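You operate a simulated robot arm through the tools that you are given. There is no shell and no other tool. Be economical: measure what you need, move in short steps, check, and stop when the job is done.

Carry out the task below with a simulated two-armed robot. There is one attempt and no reset: what you move stays moved.

## Task
Fetch the block marked full and set it in the blue pail on the top of the pale bench. Then put the green paddle from the middle shelf in the steel rack on the front of the grating under the large lid. Then open the filter box door. The order counts.

The check looks at the end state, three seconds after you hand in, the way a careful person would. Anything else that was tipped, shoved, dropped, spilled or broken makes it a failure. A push-on lid holds only when it is set on centred and level and pressed home; a screw cap is set on level and turned clockwise until tight.

## Robot
Two 7-joint arms with fingered hands on one trunk, on a base that drives. Base frame: it is fixed to the floor where the robot stands at the start and does not move with it; the origin is under the middle of the robot, x ahead of it, y to its left, z up. Lengths are in m, angles in degrees, forces in N, time in s.
The left shoulder is at the start at [0.07, 0.157, 1.181], the right one opposite. With the tool pointing down near the work surface each hand reaches from about 0.1 to 0.86 m from the robot's upright axis, wherever it stands, measured 20 degrees to its own side. Places, roughly: blue pail [0.75, 1.5, 1]; filter box door [-2.5, -10.7, 1.8]; grating under the large lid [-2, -5.4, 0.2]; green paddle [-2.75, -9.75, 1]. Payload 5 kg a hand.
The tool frame of a hand sits at the grasp point between the pads (the TCP): z along the fingers, y along the line on which they close. The tips reach 0.031 m beyond it. The gripper opens to 0.156 m. The gripper's body begins 0.088 m behind the TCP. The gripper is a hand of 4 fingers: y runs from the thumb to the fingers, the wrist lies at [0, 0, -0.249] in the tool frame, and closing takes about 1.5 s.
Orientation is told as [roll, pitch, yaw] about the base's x, y, z axes, in that order, counted from this pose: with the fingers straight down and closing along the base's y, the tool's x points along the base's -x, its y along +y and its z along -z.

## Interface
- The arms move only by the tool arm_command. It takes "left_motion", "right_motion" or both (then of equal length, played together; a hand with none holds still); each is text: rows parted by semicolons, each of 7 numbers parted by spaces: the opening, from 0 (shut) to 1 (fully open), then the shift along the base's x, y, z in m, then the turn, a rotation vector about the base's x, y, z in degrees. In form: jaw dx dy dz wx wy wz; .... A call has 1 to 12 rows; each row shifts and turns the commanded pose from where the row before left it. Rows are played at 5 a second. More than 0.05 m and 8.6 degrees between two rows, or a gripper value outside its range, and nothing of the call is played. A pose out of reach is approached as far as the arm can. The call stops where the force on the tool passes 40 N (or 10 N more than at its start, if that is more) or the arm is blocked; 0.2 s more then pass. The fingers move at their own pace (about 0.108 m/s each) and stop on an object; they squeeze with about 32 N. The grip force told is the motor's: it shows also when the fingers shut on nothing. Time passes only in rows, and 0.2 s behind the last, so rows that do not move let the fingers close. It gives the time, the measured TCP pose, the force on the tool (base axes), the opening and the grip force at its end, in the units of the frame above (readings bear some noise), with the torque about the TCP (base axes, N m) and any sound that the robot's microphone picked up.
- Cameras (640 x 400 px; columns grow to the right, rows downward): "scene" is now at [0.1233, 0.0151, 1.3871]; the picture's right is [0.19, -0.98, -0.00], its down [-0.77, -0.15, -0.62] and it looks along [0.61, 0.12, -0.78] (base axes); focal length 292 px, centre (320, 200). "left" rides on the left gripper at [-0.072, 0.002, -0.111] in its tool frame; the picture's right is [-0.02, -1.00, 0.00], its down [0.84, -0.02, -0.54] and it looks along [0.54, -0.01, 0.84] (tool axes); focal length 234 px, centre (320, 200). "right" rides on the right gripper at [0.072, 0.002, -0.111] in its tool frame; the picture's right is [-0.02, 1.00, 0.00], its down [-0.84, -0.02, -0.54] and it looks along [-0.54, -0.01, 0.84] (tool axes); focal length 234 px, centre (320, 200). There is no depth. A picture from a camera that has moved, and an enlarged one, comes with that camera's place and axes in the base frame and with its lens.
- get_image(camera): a new picture of that camera. No time passes.
- move_column(by): slides the trunk up (or, below 0, down) by that many m; the arms and the scene camera ride with it, the base frame stays. It gives what a move gives, with no picture.
- base_move(legs): drives the robot by 1 to 6 legs, each [ahead, turn to the left] in m and degrees, along the robot's own axes; the way and the turn of a leg run together, so that a leg with both is an arc; at most 1.5 m and 180 degrees a leg. The arms and the cameras ride along, it lands a little off, and it stops where it bumps. It gives what a move gives.
- preshape(shape, hand): the hand has 4 fingers and takes this shape, open, in about a second: jaw (thumb against the fingers, like two jaws); tri (thumb and two fingers); tip (a fingertip pinch); poke (one finger out to press); point (the index stretched); flat (the hand flat); cup (the hand cupped); fist (a fist). The gripper value then closes the fingers along that shape, each until it touches; the sizes above hold for jaw. It gives what a move gives, with no picture.
- aim_head(pan, tilt): turns the head with the scene camera to pan (to the left, within 86 degrees either way) and tilt (down, from -29 to 69), counted from straight ahead of the robot. It gives what a move gives.
- enlarge(camera, box): a new picture of the part [left, top, right, bottom] of that camera's present view, enlarged. No time passes.
- sign_off(): hands the job in; it is judged then, once.

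Work in short steps. Places have to be worked out from the pictures, the camera data and where the tool is seen: move nearer, look again, correct. Check each grasp and each placing, and mend what went wrong. You have 165 turns and 130 pictures in all, those below and enlarged ones among them. Open the grippers and draw the arms clear of the work before you hand the job in, unless the task says otherwise; then end with one line.

The tools are called after "Call:" by a JSON object that holds its "name" and its "arguments". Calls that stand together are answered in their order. arm_command: Moves the arms, as the interface text tells. Its arguments: {"type":"object","properties":{"left_motion":{"type":"string"},"right_motion":{"type":"string"}},"required":[]} The other tools are called the same way: move_column (by) slides the trunk up or down; preshape (shape, hand) gives the hand a shape; base_move (legs) drives the base; aim_head (pan, tilt) turns the head that bears the scene camera; get_image (camera) takes a picture; enlarge (camera, box) takes an enlarged picture of a part of a camera's view; sign_off () hands the job in.

At the start:

```text
clock: 0.0
left_tcp_pos: [0.5646, 0.4119, 0.8299]
left_tcp_rot: [7.2, -0.7, 3.6]
left_contact_force: [-0.8, 0.2, 0.8]
left_moment: [-0.03, 0.02, 0.01]
left_finger_gap: 0.156
left_grip_force: 0.0
left_shape: jaw
right_tcp_pos: [0.7086, -0.2147, 0.9058]
right_tcp_rot: [0.0, -0.1, 0.1]
right_contact_force: [0.7, 0.1, 0.2]
right_moment: [-0.01, 0.02, 0.01]
right_finger_gap: 0.1556
right_grip_force: 0.0
right_shape: jaw
trunk travel left (down, up): [-0.566, 0.374]
robot x, y, heading: [0.0005, -0.0037, 0.1]
head pan, tilt: [11.0, 51.6]
```

scene: 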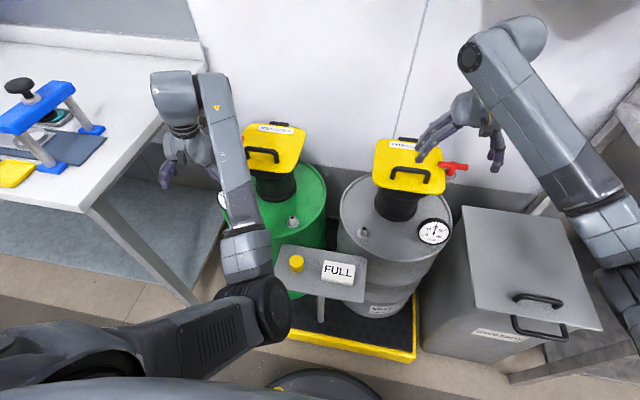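
right: 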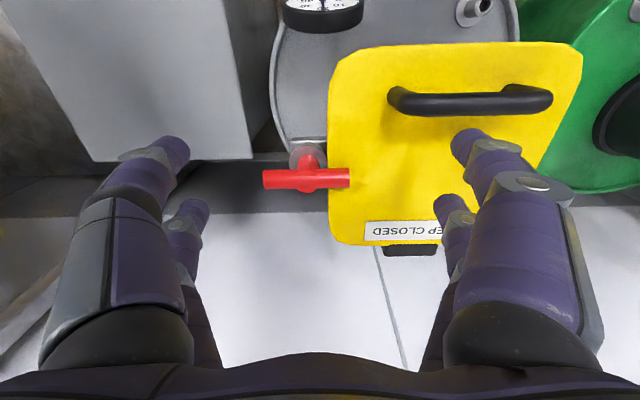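
left: 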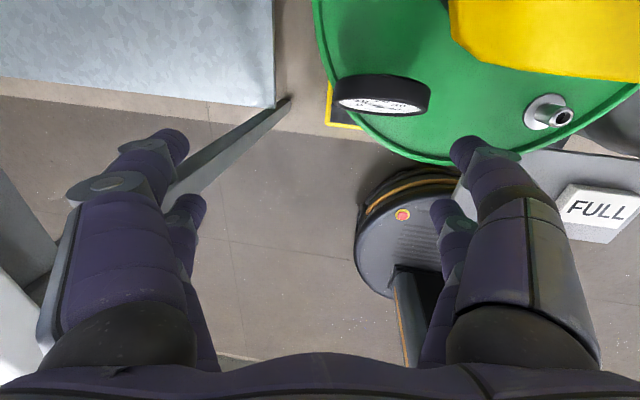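

The FULL block sits on a small grey plate in front of the drums. I'll enlarge that region to see it better.

Call:
{"name": "enlarge", "arguments": {"camera": "scene", "box": [240, 220, 400, 320]}}

Call:
{"name": "enlarge", "arguments": {"camera": "left", "box": [400, 100, 640, 250]}}

```text
4.00 times, centred on (320, 270) of scene
camera zoom: at [0.1233, 0.0151, 1.3871], right [0.19, -0.98, 0.0], down [-0.77, -0.15, -0.62], along [0.61, 0.12, -0.78], focal length 1168 px, centre (320, -80)
```

zoom: 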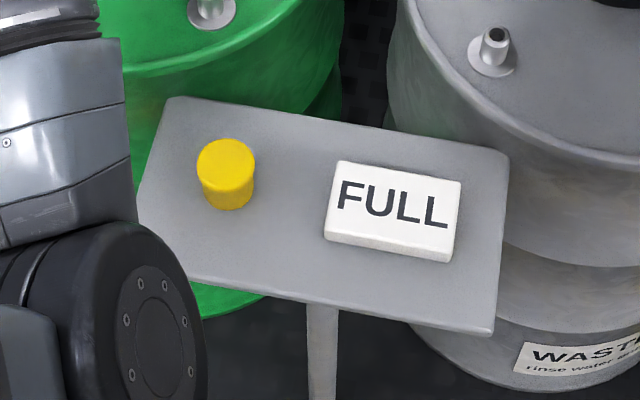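

```text
2.67 times, centred on (520, 175) of left
camera zoom: at [0.6355, 0.4037, 0.941], right [0.09, -0.99, -0.13], down [-0.84, -0.14, 0.53], along [-0.54, 0.06, -0.84], focal length 624 px, centre (-213, 267)
```

zoom: 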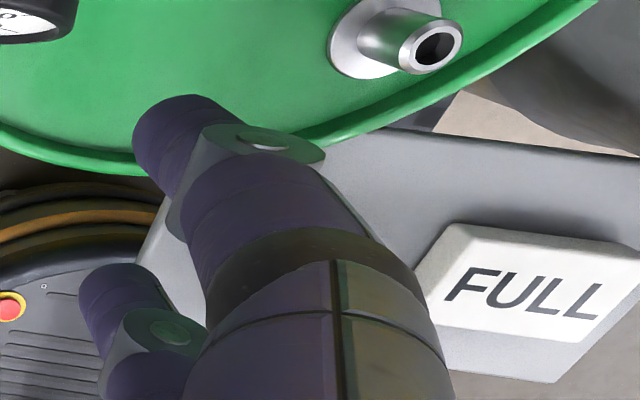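

Triangulating from both views puts the block at about (0.48, 0.03, 0.62). It is roughly 0.09 × 0.055 × 0.02 with its length along y. I'll level the left hand and move it above the block at the same height.

Call:
{"name": "arm_command", "arguments": {"left_motion": "1 0 0 0.02 -7.2 0 0; 1 0 0 0.02 0 0.7 -3.6; 1 -0.012 -0.047 0 0 0 0; 1 -0.012 -0.047 0 0 0 0; 1 -0.012 -0.047 0 0 0 0; 1 -0.012 -0.047 0 0 0 0; 1 -0.012 -0.047 0 0 0 0; 1 -0.012 -0.047 0 0 0 0; 1 -0.012 -0.047 0 0 0 0; 1 0 -0.047 0 0 0 0; 1 0 0 0 0 0 0"}}

Call:
{"name": "get_image", "arguments": {"camera": "left"}}

Call:
{"name": "get_image", "arguments": {"camera": "scene"}}

```text
clock: 1.3
left_tcp_pos: [0.5833, 0.3949, 0.8394]
left_tcp_rot: [7.1, -2.4, 4.5]
left_contact_force: [-0.6, -0.9, 0.0]
left_moment: [0.0, -0.01, 0.01]
left_finger_gap: 0.1559
left_grip_force: 0.0
left_shape: jaw
left hand out of reach, approached as far as the arm can: row 2, 3, 4, 5, 6
right_tcp_pos: [0.7078, -0.2138, 0.9068]
right_tcp_rot: [0.1, 0.1, 0.0]
right_contact_force: [-0.1, -0.9, -0.3]
right_moment: [0.01, 0.0, 0.0]
right_finger_gap: 0.1558
right_grip_force: 0.1
right_shape: jaw
trunk travel left (down, up): [-0.566, 0.374]
robot x, y, heading: [-0.003, -0.0014, 0.1]
head pan, tilt: [11.0, 51.6]
stopped in row 6 (left hand): the arm was blocked; the commanded pose is now the measured one
```

```text
124 pictures are left
camera left: at [0.6511, 0.3888, 0.954], right [0.11, -0.99, -0.12], down [-0.85, -0.16, 0.5], along [-0.52, 0.05, -0.86], focal length 234 px, centre (320, 200)
```

left: 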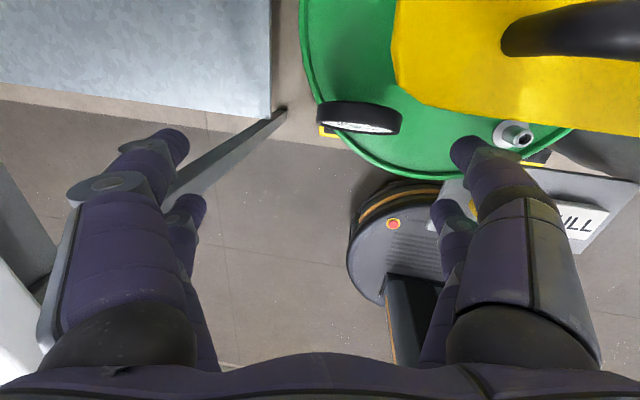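

```text
123 pictures are left
camera scene: at [0.1232, 0.0153, 1.3872], right [0.19, -0.98, 0.0], down [-0.77, -0.15, -0.62], along [0.61, 0.12, -0.78], focal length 292 px, centre (320, 200)
```

scene: 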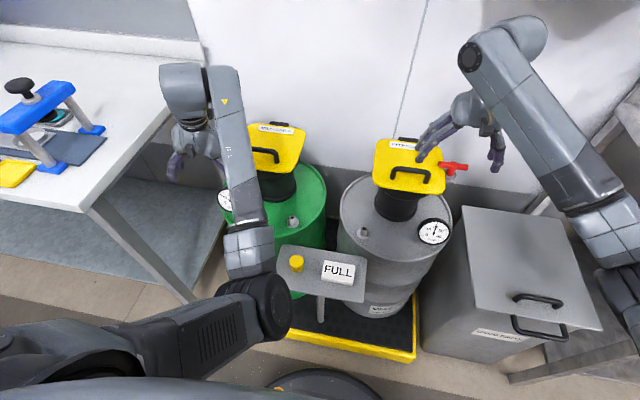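

The arm was blocked while leveling and moving inward. I'll try raising and retracting in x first.

Call:
{"name": "arm_command", "arguments": {"left_motion": "1 -0.03 0 0.02 0 0 0; 1 -0.03 0 0.02 0 0 0; 1 -0.03 0 0.02 0 0 0; 1 -0.03 0 0.02 0 0 0; 1 -0.02 0 0.02 0 0 0; 1 0 0 0 0 0 0"}}

```text
clock: 2.9
left_tcp_pos: [0.4745, 0.5005, 0.9043]
left_tcp_rot: [12.3, -3.1, 7.4]
left_contact_force: [-1.3, -14.6, -5.4]
left_moment: [-0.57, 0.03, 0.09]
left_finger_gap: 0.1549
left_grip_force: 0.1
left_shape: jaw
left hand out of reach, approached as far as the arm can: row 2, 3, 4, 5
right_tcp_pos: [0.7078, -0.2156, 0.9068]
right_tcp_rot: [0.0, 0.0, 0.1]
right_contact_force: [-0.2, 0.6, 0.3]
right_moment: [0.0, -0.01, 0.02]
right_finger_gap: 0.1559
right_grip_force: 0.0
right_shape: jaw
trunk travel left (down, up): [-0.566, 0.374]
robot x, y, heading: [0.0011, 0.0012, -0.1]
head pan, tilt: [11.0, 51.6]
stopped in row 6 (left hand): the arm was blocked; the commanded pose is now the measured one
```

The hand strayed in y and there is a contact force, so I'll look at what it touches.

Call:
{"name": "get_image", "arguments": {"camera": "scene"}}

Call:
{"name": "get_image", "arguments": {"camera": "left"}}

```text
122 pictures are left
camera scene: at [0.1234, 0.0135, 1.387], right [0.19, -0.98, 0.0], down [-0.77, -0.15, -0.62], along [0.61, 0.12, -0.78], focal length 292 px, centre (320, 200)
```

scene: 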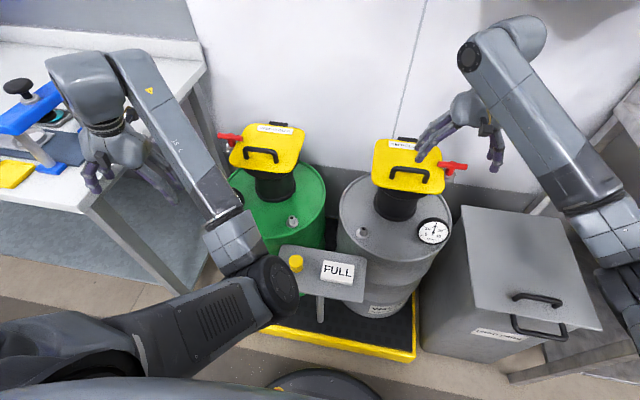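

```text
121 pictures are left
camera left: at [0.5421, 0.4861, 1.0164], right [0.16, -0.96, -0.21], down [-0.84, -0.25, 0.48], along [-0.52, 0.1, -0.85], focal length 234 px, centre (320, 200)
```

left: 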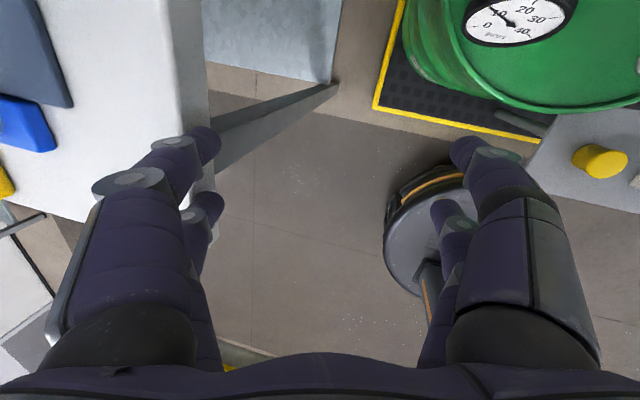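

The left thumb is touching the bench edge, and that arm's elbow is awkwardly folded inward. I'll lift it clear, away from the bench, and use the right hand for the block.

Call:
{"name": "arm_command", "arguments": {"left_motion": "1 0.02 -0.03 0.01 0 0 0; 1 0 0 0.04 0 0 0; 1 0 0 0.04 0 0 0; 1 0 0 0.04 0 0 0; 1 0 0 0.04 0 0 0; 1 0 0 0.04 0 0 0; 1 0 0 0 0 0 0"}}

Call:
{"name": "get_image", "arguments": {"camera": "scene"}}

```text
clock: 4.5
left_tcp_pos: [0.5009, 0.4931, 1.109]
left_tcp_rot: [12.2, -2.9, 7.3]
left_contact_force: [0.2, -0.1, 0.2]
left_moment: [0.01, 0.01, 0.0]
left_finger_gap: 0.1558
left_grip_force: 0.0
left_shape: jaw
left hand out of reach, approached as far as the arm can: row 3, 4, 5
right_tcp_pos: [0.7083, -0.2142, 0.9063]
right_tcp_rot: [0.0, 0.1, 0.1]
right_contact_force: [0.4, -0.2, 0.0]
right_moment: [0.0, 0.03, -0.03]
right_finger_gap: 0.1562
right_grip_force: 0.0
right_shape: jaw
trunk travel left (down, up): [-0.566, 0.374]
robot x, y, heading: [0.0019, 0.0026, 0.1]
head pan, tilt: [11.0, 51.6]
```

```text
120 pictures are left
camera scene: at [0.1238, 0.0153, 1.3871], right [0.19, -0.98, 0.0], down [-0.77, -0.15, -0.62], along [0.61, 0.12, -0.78], focal length 292 px, centre (320, 200)
```

scene: 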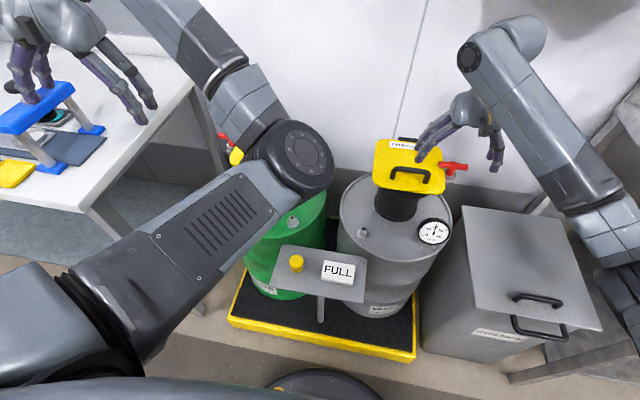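

The left arm is clear of the bench but its elbow is near the centre. I'll pull that hand further back and out so the right arm has room, and start the right hand retracting.

Call:
{"name": "arm_command", "arguments": {"left_motion": "1 -0.04 0.02 0.03 0 0 0; 1 -0.04 0.02 0.03 0 0 0; 1 -0.04 0.02 0.03 0 0 0; 1 -0.04 0.02 0.02 0 0 0; 1 -0.04 0.02 0.02 0 0 0; 1 0 0 0 0 0 0", "right_motion": "1 0 0 0.03 0 0 0; 1 -0.04 0 0.02 0 0 0; 1 -0.045 0 0 0 0 0; 1 -0.045 0 0 0 0 0; 1 -0.045 0 0 0 0 0; 1 -0.045 0 0 0 0 0"}}

Call:
{"name": "get_image", "arguments": {"camera": "scene"}}

Call:
{"name": "get_image", "arguments": {"camera": "right"}}

```text
refused: row 1 steps farther than a row can; nothing moved
```

```text
119 pictures are left
camera scene: at [0.1238, 0.0153, 1.3871], right [0.19, -0.98, 0.0], down [-0.77, -0.15, -0.62], along [0.61, 0.12, -0.78], focal length 292 px, centre (320, 200)
```

scene: 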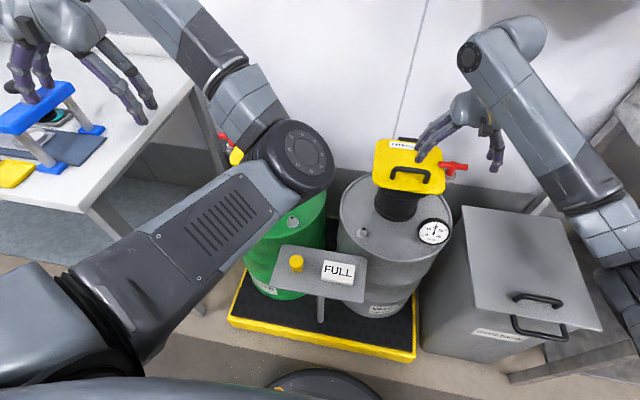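

```text
118 pictures are left
camera right: at [0.6352, -0.212, 1.0174], right [0.02, 1.0, 0.0], down [0.84, -0.02, 0.54], along [0.54, -0.01, -0.84], focal length 234 px, centre (320, 200)
```

right: 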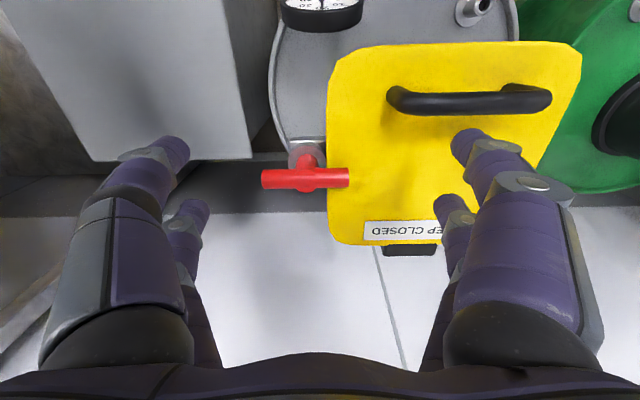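

The combined step was too long, so I'll repeat it with smaller rows.

Call:
{"name": "arm_command", "arguments": {"left_motion": "1 -0.035 0.015 0.025 0 0 0; 1 -0.035 0.015 0.025 0 0 0; 1 -0.035 0.015 0.025 0 0 0; 1 -0.035 0.015 0.02 0 0 0; 1 -0.035 0.015 0.02 0 0 0; 1 0 0 0 0 0 0", "right_motion": "1 0 0 0.03 0 0 0; 1 -0.04 0 0.02 0 0 0; 1 -0.045 0 0 0 0 0; 1 -0.045 0 0 0 0 0; 1 -0.045 0 0 0 0 0; 1 -0.045 0 0 0 0 0"}}

Call:
{"name": "get_image", "arguments": {"camera": "scene"}}

Call:
{"name": "get_image", "arguments": {"camera": "right"}}

```text
clock: 5.9
left_tcp_pos: [0.3229, 0.5619, 1.2226]
left_tcp_rot: [12.4, -3.0, 7.3]
left_contact_force: [0.1, 0.1, 0.3]
left_moment: [0.04, 0.02, 0.0]
left_finger_gap: 0.1558
left_grip_force: 0.1
left_shape: jaw
right_tcp_pos: [0.4882, -0.2151, 0.9537]
right_tcp_rot: [0.0, 0.0, 0.0]
right_contact_force: [-1.0, -0.1, 0.4]
right_moment: [0.0, 0.0, 0.0]
right_finger_gap: 0.1561
right_grip_force: 0.1
right_shape: jaw
trunk travel left (down, up): [-0.566, 0.374]
robot x, y, heading: [-0.0023, -0.0001, 0.0]
head pan, tilt: [11.0, 51.6]
```

```text
117 pictures are left
camera scene: at [0.1224, 0.0139, 1.3872], right [0.19, -0.98, 0.0], down [-0.77, -0.15, -0.62], along [0.61, 0.12, -0.78], focal length 292 px, centre (320, 200)
```

scene: 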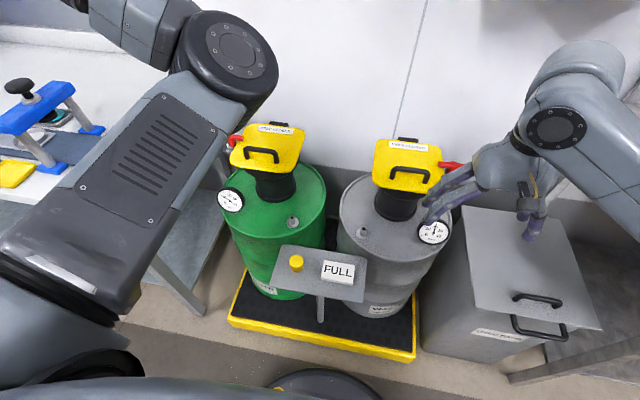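

```text
116 pictures are left
camera right: at [0.4138, -0.2137, 1.0666], right [0.02, 1.0, 0.0], down [0.84, -0.02, 0.54], along [0.54, -0.01, -0.84], focal length 234 px, centre (320, 200)
```

right: 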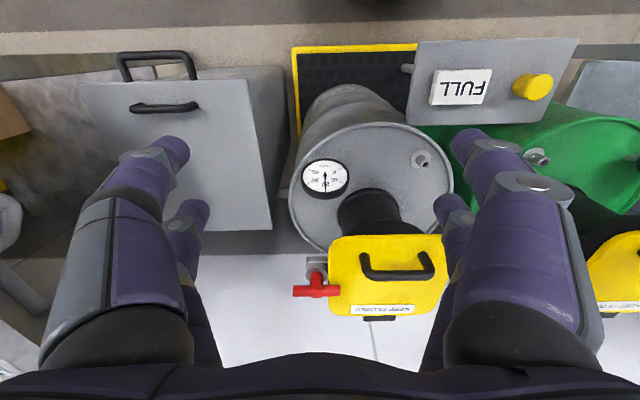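

The right camera confirms the block at (0.475, 0.031). I'll move the right hand over it and descend partway.

Call:
{"name": "arm_command", "arguments": {"right_motion": "1 -0.002 0.049 0 0 0 0; 1 -0.002 0.049 0 0 0 0; 1 -0.002 0.049 0 0 0 0; 1 -0.002 0.049 0 0 0 0; 1 -0.002 0.049 0 0 0 0; 1 0 0 -0.045 0 0 0; 1 0 0 -0.045 0 0 0; 1 0 0 -0.045 0 0 0; 1 0 0 -0.04 0 0 0; 1 0 0 0 0 0 0"}}

Call:
{"name": "get_image", "arguments": {"camera": "right"}}

Call:
{"name": "get_image", "arguments": {"camera": "scene"}}

```text
clock: 8.1
left_tcp_pos: [0.3254, 0.5638, 1.2212]
left_tcp_rot: [12.1, -3.0, 7.2]
left_contact_force: [-0.9, 0.4, -0.1]
left_moment: [0.01, 0.0, -0.01]
left_finger_gap: 0.1559
left_grip_force: 0.1
left_shape: jaw
right_tcp_pos: [0.4765, 0.0325, 0.7803]
right_tcp_rot: [0.0, 0.0, 0.2]
right_contact_force: [-0.4, -0.5, 0.0]
right_moment: [0.02, 0.0, 0.0]
right_finger_gap: 0.1561
right_grip_force: 0.1
right_shape: jaw
trunk travel left (down, up): [-0.566, 0.374]
robot x, y, heading: [-0.005, 0.0009, -0.1]
head pan, tilt: [11.0, 51.6]
```

```text
115 pictures are left
camera right: at [0.4027, 0.033, 0.8915], right [0.02, 1.0, 0.0], down [0.84, -0.02, 0.54], along [0.54, -0.01, -0.84], focal length 234 px, centre (320, 200)
```

right: 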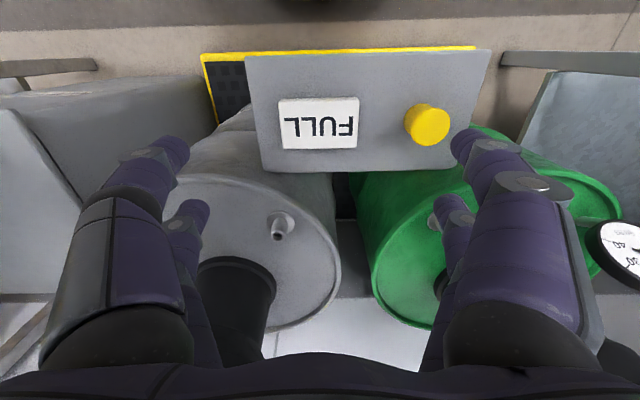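

```text
114 pictures are left
camera scene: at [0.1231, 0.0156, 1.3871], right [0.19, -0.98, 0.0], down [-0.77, -0.15, -0.62], along [0.61, 0.12, -0.78], focal length 292 px, centre (320, 200)
```

scene: 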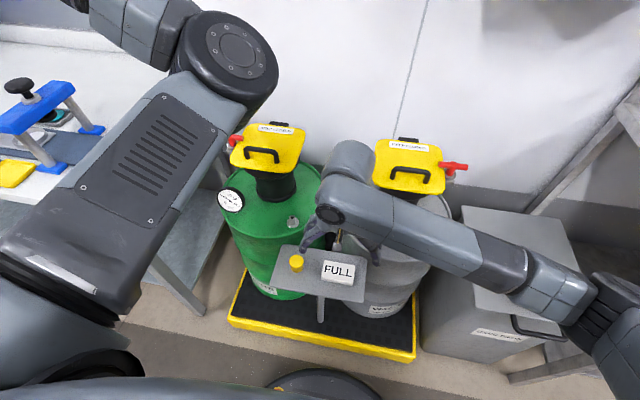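

The hand is centred over the block at (0.475, 0.032), and the knob's near edge is at y≈0.126, so I'll narrow the opening to 0.75. Then I'll descend to TCP z≈0.645 and check.

Call:
{"name": "arm_command", "arguments": {"right_motion": "0.75 -0.003 0 0 0 0 0; 0.75 0 0 0 0 0 0; 0.75 0 0 -0.04 0 0 0; 0.75 0 0 -0.04 0 0 0; 0.75 0 0 -0.035 0 0 0; 0.75 0 0 -0.02 0 0 0; 0.75 0 0 0 0 0 0"}}

Call:
{"name": "get_image", "arguments": {"camera": "right"}}

Call:
{"name": "enlarge", "arguments": {"camera": "scene", "box": [240, 190, 440, 315]}}

```text
clock: 9.7
left_tcp_pos: [0.3245, 0.5629, 1.2213]
left_tcp_rot: [12.3, -2.9, 7.3]
left_contact_force: [-0.3, 0.4, -0.4]
left_moment: [0.01, 0.0, 0.01]
left_finger_gap: 0.1556
left_grip_force: 0.1
left_shape: jaw
right_tcp_pos: [0.4769, 0.0307, 0.6466]
right_tcp_rot: [0.0, 0.0, 0.1]
right_contact_force: [-0.1, 1.3, 0.2]
right_moment: [0.0, 0.0, 0.02]
right_finger_gap: 0.1175
right_grip_force: 0.0
right_shape: jaw
trunk travel left (down, up): [-0.566, 0.374]
robot x, y, heading: [0.0024, -0.0006, -0.2]
head pan, tilt: [11.0, 51.6]
```

```text
113 pictures are left
camera right: at [0.4023, 0.0317, 0.758], right [0.02, 1.0, 0.0], down [0.84, -0.02, 0.54], along [0.54, -0.01, -0.84], focal length 234 px, centre (320, 200)
```

right: 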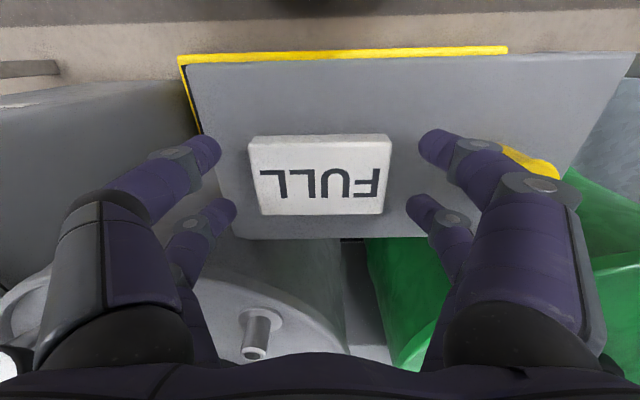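

```text
3.20 times, centred on (340, 252) of scene
camera zoom: at [0.1232, 0.0151, 1.3871], right [0.19, -0.98, 0.0], down [-0.77, -0.15, -0.62], along [0.61, 0.12, -0.78], focal length 934 px, centre (256, 32)
```

zoom: 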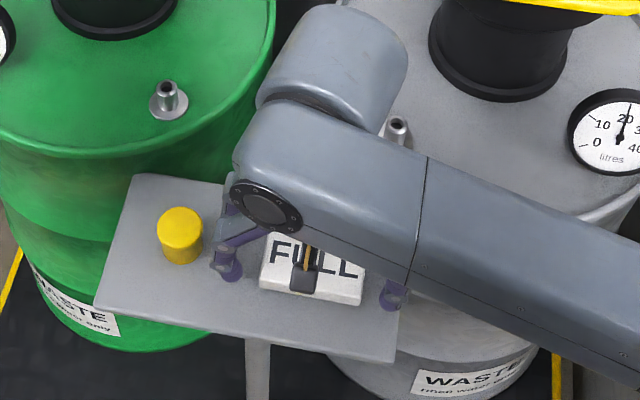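

The fingers straddle the block cleanly. I'll go down about 0.012 m and close.

Call:
{"name": "arm_command", "arguments": {"right_motion": "0.75 -0.002 0.001 -0.006 0 0 0; 0.75 0 0 -0.005 0 0 0; 0.75 0 0 0 0 0 0; 0.4 0 0 0 0 0 0; 0.2 0 0 0 0 0 0; 0 0 0 0 0 0 0; 0 0 0 0 0 0 0; 0 0 0 0 0 0 0; 0 0 0 0 0 0 0"}}

Call:
{"name": "get_image", "arguments": {"camera": "right"}}

```text
clock: 11.7
left_tcp_pos: [0.3255, 0.562, 1.2214]
left_tcp_rot: [12.2, -3.0, 7.3]
left_contact_force: [0.0, 0.3, 0.3]
left_moment: [-0.01, 0.01, 0.0]
left_finger_gap: 0.1556
left_grip_force: 0.0
left_shape: jaw
right_tcp_pos: [0.4744, 0.0331, 0.636]
right_tcp_rot: [0.0, 0.0, 0.1]
right_contact_force: [-0.3, -0.6, 0.7]
right_moment: [0.12, 0.0, -0.03]
right_finger_gap: 0.0786
right_grip_force: 31.7
right_shape: jaw
trunk travel left (down, up): [-0.566, 0.374]
robot x, y, heading: [0.0013, 0.0036, 0.0]
head pan, tilt: [11.0, 51.6]
```

```text
111 pictures are left
camera right: at [0.3997, 0.0335, 0.748], right [0.02, 1.0, 0.0], down [0.84, -0.02, 0.54], along [0.54, -0.01, -0.84], focal length 234 px, centre (320, 200)
```

right: 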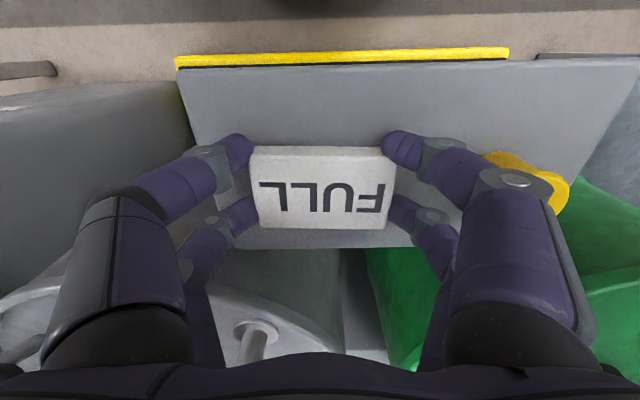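

The grip is firm with a 0.079 gap. I'll lift straight up, back off toward the robot, and look for the pail.

Call:
{"name": "arm_command", "arguments": {"right_motion": "0 0 0 0.02 0 0 0; 0 0 0 0.04 0 0 0; 0 0 0 0.045 0 0 0; 0 0 0 0.045 0 0 0; 0 0 0 0.045 0 0 0; 0 0 0 0.045 0 0 0; 0 0 0 0.045 0 0 0; 0 0 -0.03 0.035 0 0 0; 0 0 -0.03 0.035 0 0 0; 0 0 -0.03 0.035 0 0 0; 0 0 -0.03 0.035 0 0 0"}}

Call:
{"name": "aim_head", "arguments": {"pan": 60, "tilt": 30}}

Call:
{"name": "get_image", "arguments": {"camera": "scene"}}

Call:
{"name": "get_image", "arguments": {"camera": "right"}}

```text
clock: 14.1
left_tcp_pos: [0.3244, 0.562, 1.2218]
left_tcp_rot: [12.3, -3.0, 7.2]
left_contact_force: [0.7, 0.4, 0.8]
left_moment: [0.0, 0.0, -0.01]
left_finger_gap: 0.1557
left_grip_force: 0.0
left_shape: jaw
right_tcp_pos: [0.4706, -0.0882, 1.0594]
right_tcp_rot: [0.0, 0.0, 0.2]
right_contact_force: [0.3, -0.4, -1.6]
right_moment: [0.02, 0.0, 0.0]
right_finger_gap: 0.0785
right_grip_force: 31.4
right_shape: jaw
trunk travel left (down, up): [-0.566, 0.374]
robot x, y, heading: [-0.0005, -0.0003, -0.2]
head pan, tilt: [11.0, 51.6]
```

```text
clock: 15.2
left_tcp_pos: [0.3263, 0.5633, 1.2222]
left_tcp_rot: [12.4, -3.0, 7.3]
left_contact_force: [0.5, -0.4, 0.0]
left_moment: [-0.02, 0.01, 0.05]
left_finger_gap: 0.1559
left_grip_force: 0.0
left_shape: jaw
right_tcp_pos: [0.4732, -0.0861, 1.0591]
right_tcp_rot: [0.0, 0.0, 0.2]
right_contact_force: [-0.2, -0.2, -0.6]
right_moment: [0.0, -0.02, 0.04]
right_finger_gap: 0.0782
right_grip_force: 32.1
right_shape: jaw
trunk travel left (down, up): [-0.566, 0.374]
robot x, y, heading: [0.0014, -0.0003, -0.1]
head pan, tilt: [60.0, 30.0]
```

```text
110 pictures are left
camera scene: at [0.0947, 0.0791, 1.4187], right [0.87, -0.5, 0.0], down [-0.25, -0.43, -0.87], along [0.43, 0.75, -0.5], focal length 292 px, centre (320, 200)
```

scene: 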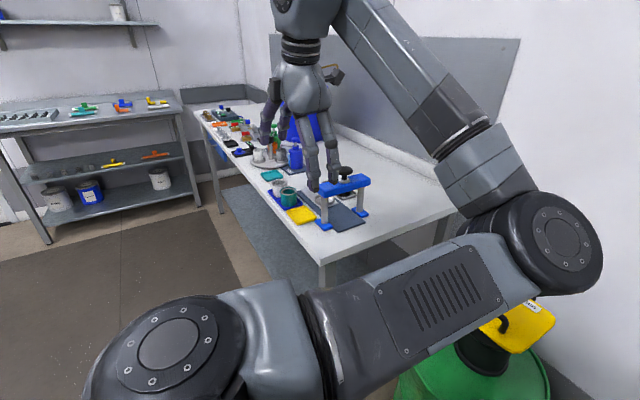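

```text
109 pictures are left
camera right: at [0.3995, -0.0849, 1.1706], right [0.02, 1.0, 0.0], down [0.84, -0.02, 0.54], along [0.54, -0.01, -0.84], focal length 234 px, centre (320, 200)
```

right: 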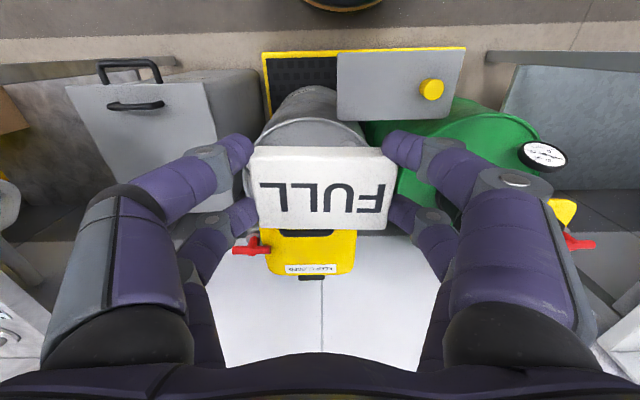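

The pail is further along the bench to the left. I'll turn left 90° so I face along the bench, then look ahead.

Call:
{"name": "base_move", "arguments": {"legs": [[0, 90]]}}

Call:
{"name": "aim_head", "arguments": {"pan": -25, "tilt": 25}}

Call:
{"name": "get_image", "arguments": {"camera": "scene"}}

```text
clock: 19.5
left_tcp_pos: [-0.562, 0.3253, 1.2211]
left_tcp_rot: [12.4, -2.9, 97.3]
left_contact_force: [0.4, 0.5, 0.2]
left_moment: [0.02, -0.03, -0.02]
left_finger_gap: 0.1559
left_grip_force: 0.1
left_shape: jaw
right_tcp_pos: [0.0858, 0.4726, 1.0592]
right_tcp_rot: [0.0, 0.0, 90.0]
right_contact_force: [0.4, -0.5, -1.0]
right_moment: [-0.03, 0.01, 0.0]
right_finger_gap: 0.0784
right_grip_force: 32.0
right_shape: jaw
trunk travel left (down, up): [-0.566, 0.374]
robot x, y, heading: [0.0032, 0.0048, 89.9]
head pan, tilt: [60.0, 30.0]
```

```text
clock: 21.1
left_tcp_pos: [-0.5632, 0.3263, 1.2217]
left_tcp_rot: [12.2, -3.1, 97.2]
left_contact_force: [0.9, 0.1, 0.9]
left_moment: [-0.05, 0.01, -0.01]
left_finger_gap: 0.1559
left_grip_force: 0.0
left_shape: jaw
right_tcp_pos: [0.0871, 0.4727, 1.0591]
right_tcp_rot: [0.0, 0.0, 90.0]
right_contact_force: [0.8, 0.3, -0.7]
right_moment: [-0.03, -0.01, -0.02]
right_finger_gap: 0.0783
right_grip_force: 31.7
right_shape: jaw
trunk travel left (down, up): [-0.566, 0.374]
robot x, y, heading: [0.0022, 0.0009, 89.9]
head pan, tilt: [-25.0, 25.0]
```

```text
108 pictures are left
camera scene: at [0.0382, 0.1345, 1.4268], right [0.91, -0.42, 0.0], down [-0.18, -0.38, -0.91], along [0.38, 0.82, -0.42], focal length 292 px, centre (320, 200)
```

scene: 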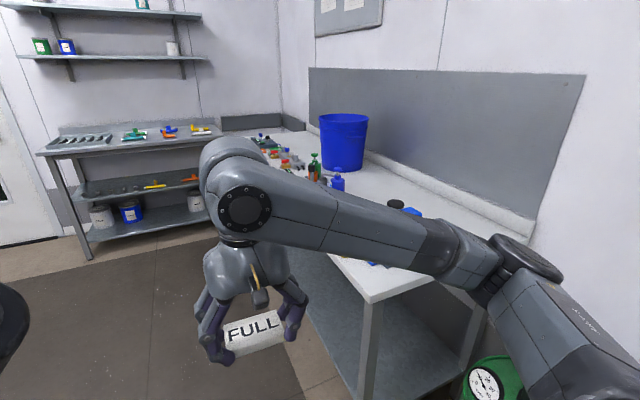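

The pail stands at about (0.78, 1.5), rim z≈1.17 and base z≈0.9, and the bench front edge is at x≈0.40. I'll drive along the bench with a slight outward offset, then turn to face it.

Call:
{"name": "base_move", "arguments": {"legs": [[0, 6], [1.5, 0], [0.2, 0]]}}

Call:
{"name": "get_image", "arguments": {"camera": "scene"}}

```text
clock: 30.1
left_tcp_pos: [-0.727, 1.9471, 1.2211]
left_tcp_rot: [12.4, -3.0, 101.4]
left_contact_force: [-0.1, 0.4, -0.1]
left_moment: [0.0, -0.01, -0.01]
left_finger_gap: 0.156
left_grip_force: 0.0
left_shape: jaw
right_tcp_pos: [-0.0897, 2.1406, 1.0594]
right_tcp_rot: [0.1, 0.0, 94.1]
right_contact_force: [0.5, 1.1, -0.4]
right_moment: [-0.03, 0.02, -0.01]
right_finger_gap: 0.0783
right_grip_force: 32.1
right_shape: jaw
trunk travel left (down, up): [-0.566, 0.374]
robot x, y, heading: [-0.1414, 1.6616, 93.9]
head pan, tilt: [-25.0, 25.0]
```

```text
107 pictures are left
camera scene: at [-0.1138, 1.7993, 1.4267], right [0.93, -0.36, 0.0], down [-0.15, -0.4, -0.91], along [0.33, 0.85, -0.42], focal length 292 px, centre (320, 200)
```

scene: 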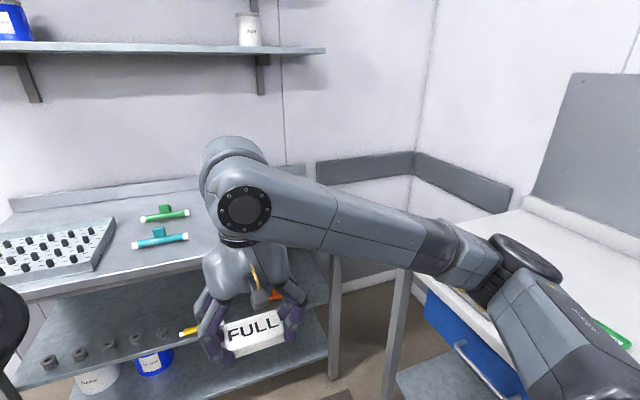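

There is enough room, so I'll turn right to face the bench and look at the pail.

Call:
{"name": "base_move", "arguments": {"legs": [[0, -94]]}}

Call:
{"name": "aim_head", "arguments": {"pan": 0, "tilt": 35}}

Call:
{"name": "get_image", "arguments": {"camera": "scene"}}

```text
clock: 34.4
left_tcp_pos: [0.1786, 2.2275, 1.2215]
left_tcp_rot: [12.3, -3.0, 7.7]
left_contact_force: [0.0, -1.0, -0.4]
left_moment: [0.0, 0.04, 0.01]
left_finger_gap: 0.1559
left_grip_force: 0.1
left_shape: jaw
right_tcp_pos: [0.3321, 1.5793, 1.0588]
right_tcp_rot: [0.1, 0.0, 0.6]
right_contact_force: [0.2, 0.7, 0.1]
right_moment: [0.01, 0.01, 0.01]
right_finger_gap: 0.0611
right_grip_force: 32.3
right_shape: jaw
trunk travel left (down, up): [-0.566, 0.374]
robot x, y, heading: [-0.144, 1.6602, 0.2]
head pan, tilt: [-25.0, 25.0]
```

```text
clock: 35.3
left_tcp_pos: [0.1778, 2.227, 1.2217]
left_tcp_rot: [12.3, -3.1, 7.8]
left_contact_force: [-0.1, 0.1, 0.5]
left_moment: [0.02, 0.01, -0.01]
left_finger_gap: 0.1559
left_grip_force: 0.0
left_shape: jaw
right_tcp_pos: [0.331, 1.5796, 1.0594]
right_tcp_rot: [0.0, 0.0, 0.7]
right_contact_force: [-0.2, 0.3, 0.2]
right_moment: [-0.06, 0.04, 0.03]
right_finger_gap: 0.0607
right_grip_force: 32.1
right_shape: jaw
trunk travel left (down, up): [-0.566, 0.374]
robot x, y, heading: [-0.1434, 1.6608, 0.6]
head pan, tilt: [0.0, 35.0]
```

```text
106 pictures are left
camera scene: at [-0.005, 1.6637, 1.411], right [0.01, -1.0, 0.0], down [-0.57, 0.0, -0.82], along [0.82, 0.01, -0.57], focal length 292 px, centre (320, 200)
```

scene: 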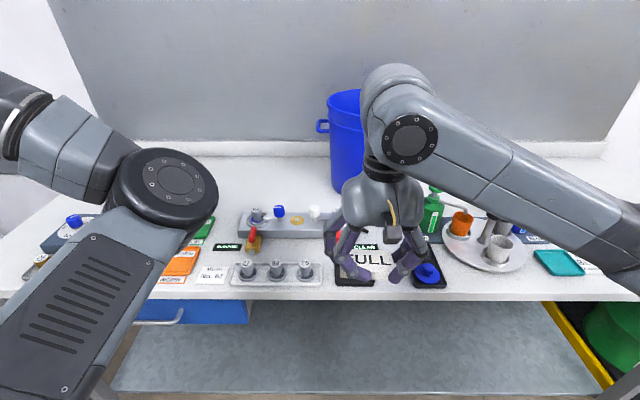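

The finger gap changed from 0.078 to 0.061, so I need to check the block in the hand.

Call:
{"name": "get_image", "arguments": {"camera": "right"}}

Call:
{"name": "enlarge", "arguments": {"camera": "scene", "box": [280, 190, 480, 315]}}

```text
105 pictures are left
camera right: at [0.2577, 1.5801, 1.1709], right [0.01, 1.0, 0.0], down [0.84, -0.01, 0.54], along [0.54, -0.01, -0.84], focal length 234 px, centre (320, 200)
```

right: 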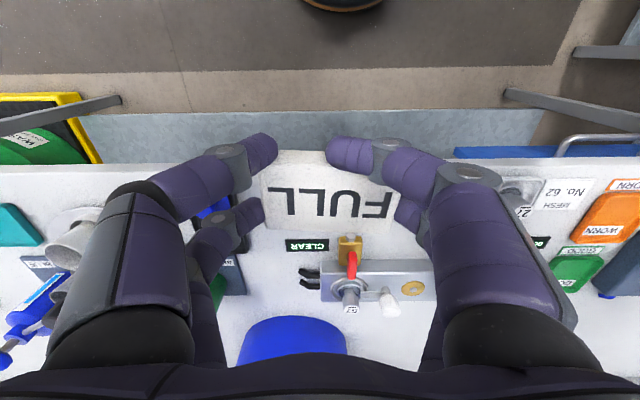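

```text
3.20 times, centred on (380, 252) of scene
camera zoom: at [-0.005, 1.6637, 1.411], right [0.01, -1.0, 0.0], down [-0.57, 0.0, -0.82], along [0.82, 0.01, -0.57], focal length 934 px, centre (128, 32)
```

zoom: 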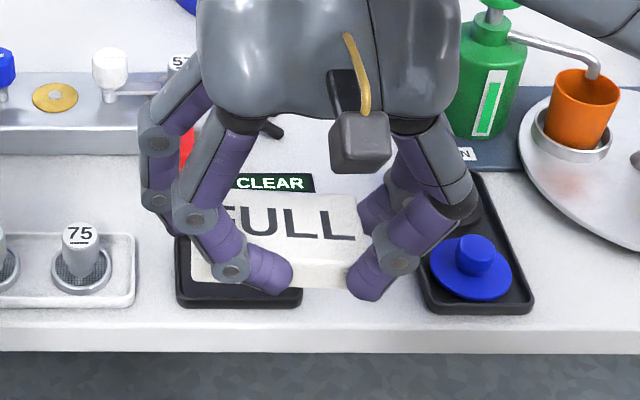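

A finger seems to have slipped over the block's corner. I'll zoom in on it.

Call:
{"name": "enlarge", "arguments": {"camera": "right", "box": [220, 120, 460, 270]}}

```text
2.67 times, centred on (340, 195) of right
camera zoom: at [0.2577, 1.5801, 1.1709], right [0.01, 1.0, 0.0], down [0.84, -0.01, 0.54], along [0.54, -0.01, -0.84], focal length 624 px, centre (267, 213)
```

zoom: 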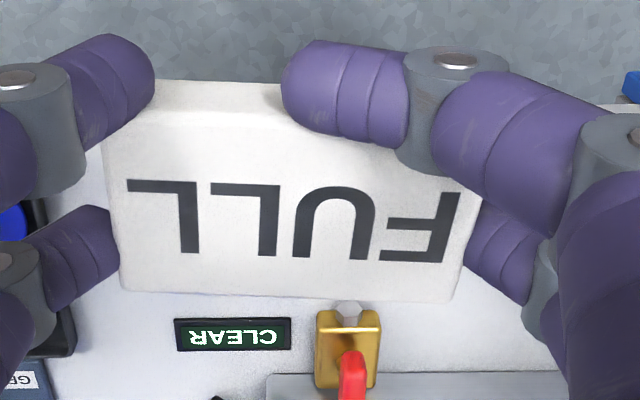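

One finger slid past the block's near corner, but the block is still held by the other three. I'll raise the trunk 0.2 m so the block clears the pail rim, then check.

Call:
{"name": "move_column", "arguments": {"by": 0.2}}

Call:
{"name": "base_move", "arguments": {"legs": [[0.06, 0]]}}

Call:
{"name": "get_image", "arguments": {"camera": "right"}}

Call:
{"name": "get_image", "arguments": {"camera": "scene"}}

```text
clock: 37.5
left_tcp_pos: [0.178, 2.2284, 1.4217]
left_tcp_rot: [12.3, -3.0, 7.7]
left_contact_force: [-0.8, -0.3, -0.6]
left_moment: [0.0, -0.02, -0.02]
left_finger_gap: 0.1558
left_grip_force: 0.1
left_shape: jaw
right_tcp_pos: [0.3317, 1.579, 1.2581]
right_tcp_rot: [0.0, 0.0, 0.6]
right_contact_force: [0.2, 0.5, -0.5]
right_moment: [0.01, 0.0, 0.0]
right_finger_gap: 0.0607
right_grip_force: 31.8
right_shape: jaw
trunk travel left (down, up): [-0.766, 0.174]
robot x, y, heading: [-0.1417, 1.6635, 0.5]
head pan, tilt: [0.0, 35.0]
```

```text
clock: 38.5
left_tcp_pos: [0.2205, 2.2263, 1.4263]
left_tcp_rot: [12.2, -3.7, 8.0]
left_contact_force: [-1.3, -0.8, 1.1]
left_moment: [-0.01, -0.18, -0.03]
left_finger_gap: 0.1559
left_grip_force: 0.0
left_shape: jaw
right_tcp_pos: [0.3766, 1.5792, 1.2653]
right_tcp_rot: [0.0, -0.6, 0.6]
right_contact_force: [-1.5, -0.2, -1.0]
right_moment: [0.0, -0.16, 0.02]
right_finger_gap: 0.0609
right_grip_force: 32.3
right_shape: jaw
trunk travel left (down, up): [-0.766, 0.174]
robot x, y, heading: [-0.0825, 1.6635, 0.5]
head pan, tilt: [0.0, 35.0]
```

```text
102 pictures are left
camera right: at [0.3014, 1.5804, 1.376], right [0.01, 1.0, 0.0], down [0.83, -0.01, 0.56], along [0.56, -0.01, -0.83], focal length 234 px, centre (320, 200)
```

right: 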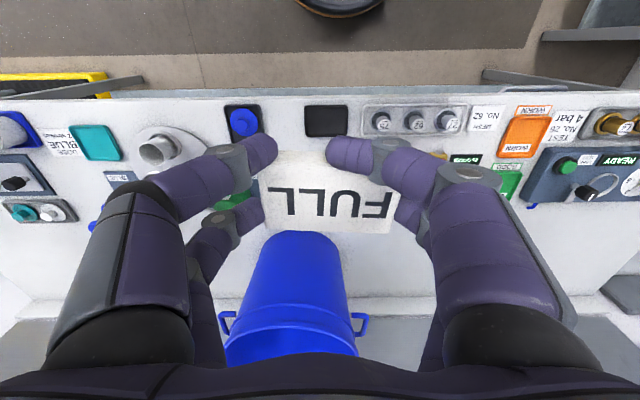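

```text
101 pictures are left
camera scene: at [0.038, 1.6641, 1.6125], right [0.01, -1.0, 0.0], down [-0.57, 0.0, -0.82], along [0.82, 0.01, -0.57], focal length 292 px, centre (320, 200)
```

scene: 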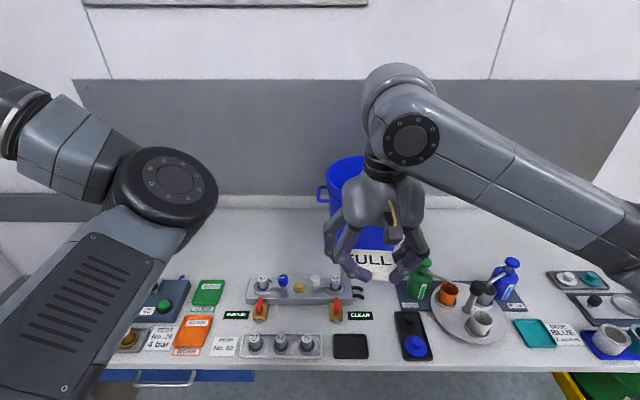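

The block is steady. The pail rim centre is at about (0.82, 1.53). I'll creep closer by 0.15 m in small legs.

Call:
{"name": "base_move", "arguments": {"legs": [[0.05, 0], [0.05, 0], [0.05, 0]]}}

Call:
{"name": "arm_command", "arguments": {"right_motion": "0 0 0 0.015 0 0 0; 0 0 0 0.02 0 0 0; 0 0.02 -0.01 0 0 0 0; 0 0.025 -0.01 0 0 0 0; 0 0.025 -0.01 0 0 0 0; 0 0.02 -0.01 0 0 0 0; 0 0.01 0 0 0 0 0; 0 0 0 0 0 0 0"}}

Call:
{"name": "get_image", "arguments": {"camera": "right"}}

Call:
{"name": "get_image", "arguments": {"camera": "scene"}}

```text
clock: 40.4
left_tcp_pos: [0.3766, 2.2304, 1.4252]
left_tcp_rot: [12.2, -3.5, 8.1]
left_contact_force: [-0.2, -0.4, 0.2]
left_moment: [-0.02, -0.07, -0.03]
left_finger_gap: 0.1558
left_grip_force: 0.0
left_shape: jaw
right_tcp_pos: [0.5338, 1.5819, 1.2625]
right_tcp_rot: [-0.1, -0.6, 0.7]
right_contact_force: [-0.4, 0.2, -0.1]
right_moment: [0.0, -0.03, -0.03]
right_finger_gap: 0.0606
right_grip_force: 32.2
right_shape: jaw
trunk travel left (down, up): [-0.766, 0.174]
robot x, y, heading: [0.0702, 1.6617, 0.2]
head pan, tilt: [0.0, 35.0]
```

```text
clock: 42.2
left_tcp_pos: [0.3805, 2.2303, 1.4236]
left_tcp_rot: [12.1, -3.5, 8.1]
left_contact_force: [0.1, 0.2, -0.8]
left_moment: [0.03, -0.02, 0.04]
left_finger_gap: 0.1559
left_grip_force: 0.0
left_shape: jaw
right_tcp_pos: [0.6383, 1.5396, 1.2961]
right_tcp_rot: [-0.1, -0.5, 0.6]
right_contact_force: [-0.2, 0.0, -0.6]
right_moment: [-0.04, 0.0, 0.01]
right_finger_gap: 0.0606
right_grip_force: 32.0
right_shape: jaw
trunk travel left (down, up): [-0.766, 0.174]
robot x, y, heading: [0.0684, 1.6665, 0.4]
head pan, tilt: [0.0, 35.0]
```

```text
100 pictures are left
camera right: at [0.5631, 1.5409, 1.4078], right [0.01, 1.0, 0.0], down [0.83, -0.01, 0.55], along [0.55, -0.01, -0.83], focal length 234 px, centre (320, 200)
```

right: 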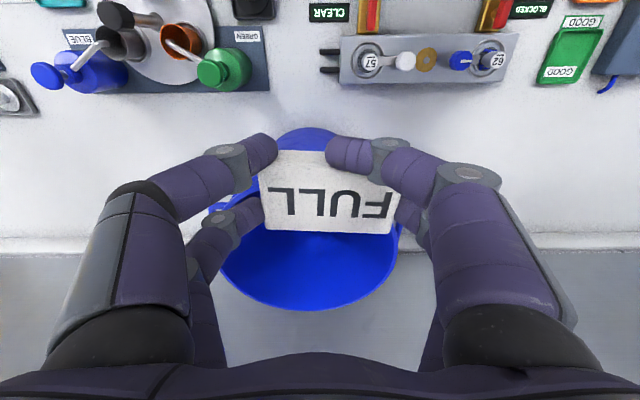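

```text
99 pictures are left
camera scene: at [0.2055, 1.6656, 1.611], right [0.01, -1.0, 0.0], down [-0.57, 0.0, -0.82], along [0.82, 0.01, -0.57], focal length 292 px, centre (320, 200)
```

scene: 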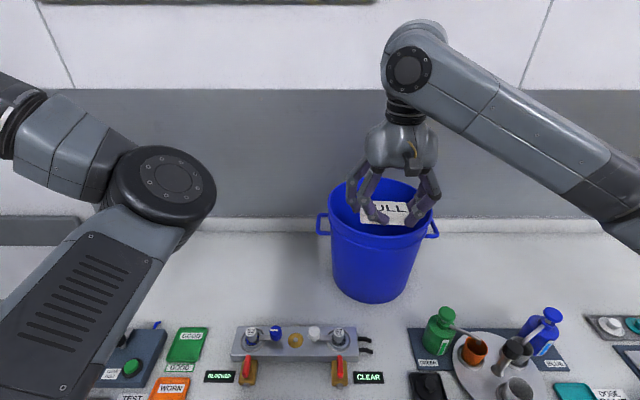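

The pail rim centre is about (0.82, 1.52) with radius ~0.13. I'll carry the block over the centre.

Call:
{"name": "arm_command", "arguments": {"right_motion": "0 0.02 -0.005 0 0 0 0; 0 0.03 -0.005 0 0 0 0; 0 0.03 -0.005 0 0 0 0; 0 0.03 -0.005 0 0 0 0; 0 0.03 0 0 0 0 0; 0 0.02 0 0 0 0 0; 0 0.01 0 0 0 0 0; 0 0 0 0 0 0 0"}}

Call:
{"name": "get_image", "arguments": {"camera": "right"}}

Call:
{"name": "get_image", "arguments": {"camera": "scene"}}

```text
clock: 44.0
left_tcp_pos: [0.3813, 2.2296, 1.4237]
left_tcp_rot: [12.3, -3.5, 8.1]
left_contact_force: [0.2, 0.4, 0.7]
left_moment: [-0.01, -0.01, 0.0]
left_finger_gap: 0.1559
left_grip_force: 0.0
left_shape: jaw
right_tcp_pos: [0.8072, 1.5217, 1.2963]
right_tcp_rot: [-0.1, -0.2, 0.7]
right_contact_force: [0.0, 0.2, -0.8]
right_moment: [0.0, 0.01, -0.01]
right_finger_gap: 0.0606
right_grip_force: 32.3
right_shape: jaw
trunk travel left (down, up): [-0.766, 0.174]
robot x, y, heading: [0.0661, 1.6645, 0.7]
head pan, tilt: [0.0, 35.0]
```

```text
98 pictures are left
camera right: at [0.7325, 1.5223, 1.4077], right [0.01, 1.0, 0.0], down [0.84, -0.01, 0.55], along [0.55, -0.01, -0.84], focal length 234 px, centre (320, 200)
```

right: 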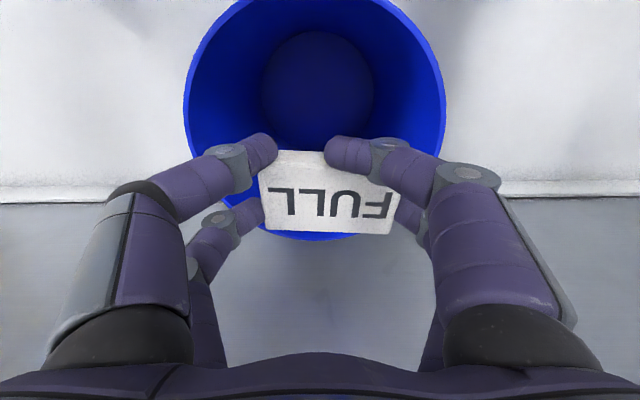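

```text
97 pictures are left
camera scene: at [0.2056, 1.6652, 1.611], right [0.01, -1.0, 0.0], down [-0.57, 0.0, -0.82], along [0.82, 0.01, -0.57], focal length 292 px, centre (320, 200)
```

scene: 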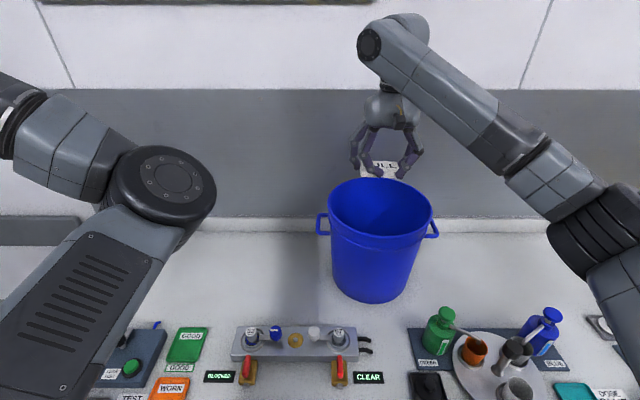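

The hand is centred over the pail, centre ≈ (0.812, 1.52). I'll descend inside and check partway.

Call:
{"name": "arm_command", "arguments": {"right_motion": "0 0 0 -0.02 0 0 0; 0 0 0 -0.03 0 0 0; 0 0 0 -0.03 0 0 0; 0 0 0 -0.03 0 0 0; 0 0 0 -0.03 0 0 0; 0 0 0 -0.02 0 0 0; 0 0 0 0 0 0 0"}}

Call:
{"name": "get_image", "arguments": {"camera": "scene"}}

Call:
{"name": "get_image", "arguments": {"camera": "right"}}

```text
clock: 45.6
left_tcp_pos: [0.3805, 2.2293, 1.4231]
left_tcp_rot: [12.2, -3.4, 8.1]
left_contact_force: [0.5, -0.6, 0.0]
left_moment: [-0.04, -0.01, -0.02]
left_finger_gap: 0.1557
left_grip_force: 0.1
left_shape: jaw
right_tcp_pos: [0.8068, 1.5221, 1.1364]
right_tcp_rot: [0.0, -0.3, 0.7]
right_contact_force: [0.4, -0.4, -0.3]
right_moment: [-0.02, -0.01, -0.02]
right_finger_gap: 0.0606
right_grip_force: 31.8
right_shape: jaw
trunk travel left (down, up): [-0.766, 0.174]
robot x, y, heading: [0.0691, 1.6645, 0.2]
head pan, tilt: [0.0, 35.0]
```

```text
96 pictures are left
camera scene: at [0.2054, 1.6653, 1.611], right [0.01, -1.0, 0.0], down [-0.57, 0.0, -0.82], along [0.82, 0.01, -0.57], focal length 292 px, centre (320, 200)
```

scene: 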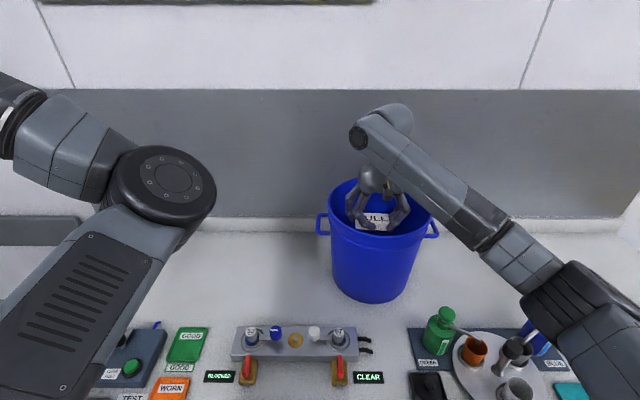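

```text
95 pictures are left
camera right: at [0.7322, 1.5227, 1.2481], right [0.01, 1.0, 0.0], down [0.83, -0.01, 0.55], along [0.55, -0.01, -0.83], focal length 234 px, centre (320, 200)
```

right: 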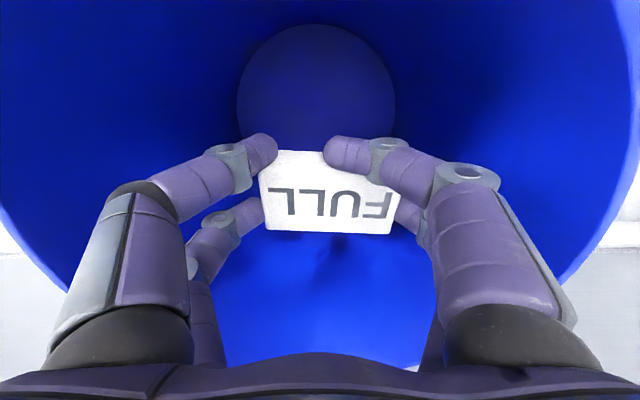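

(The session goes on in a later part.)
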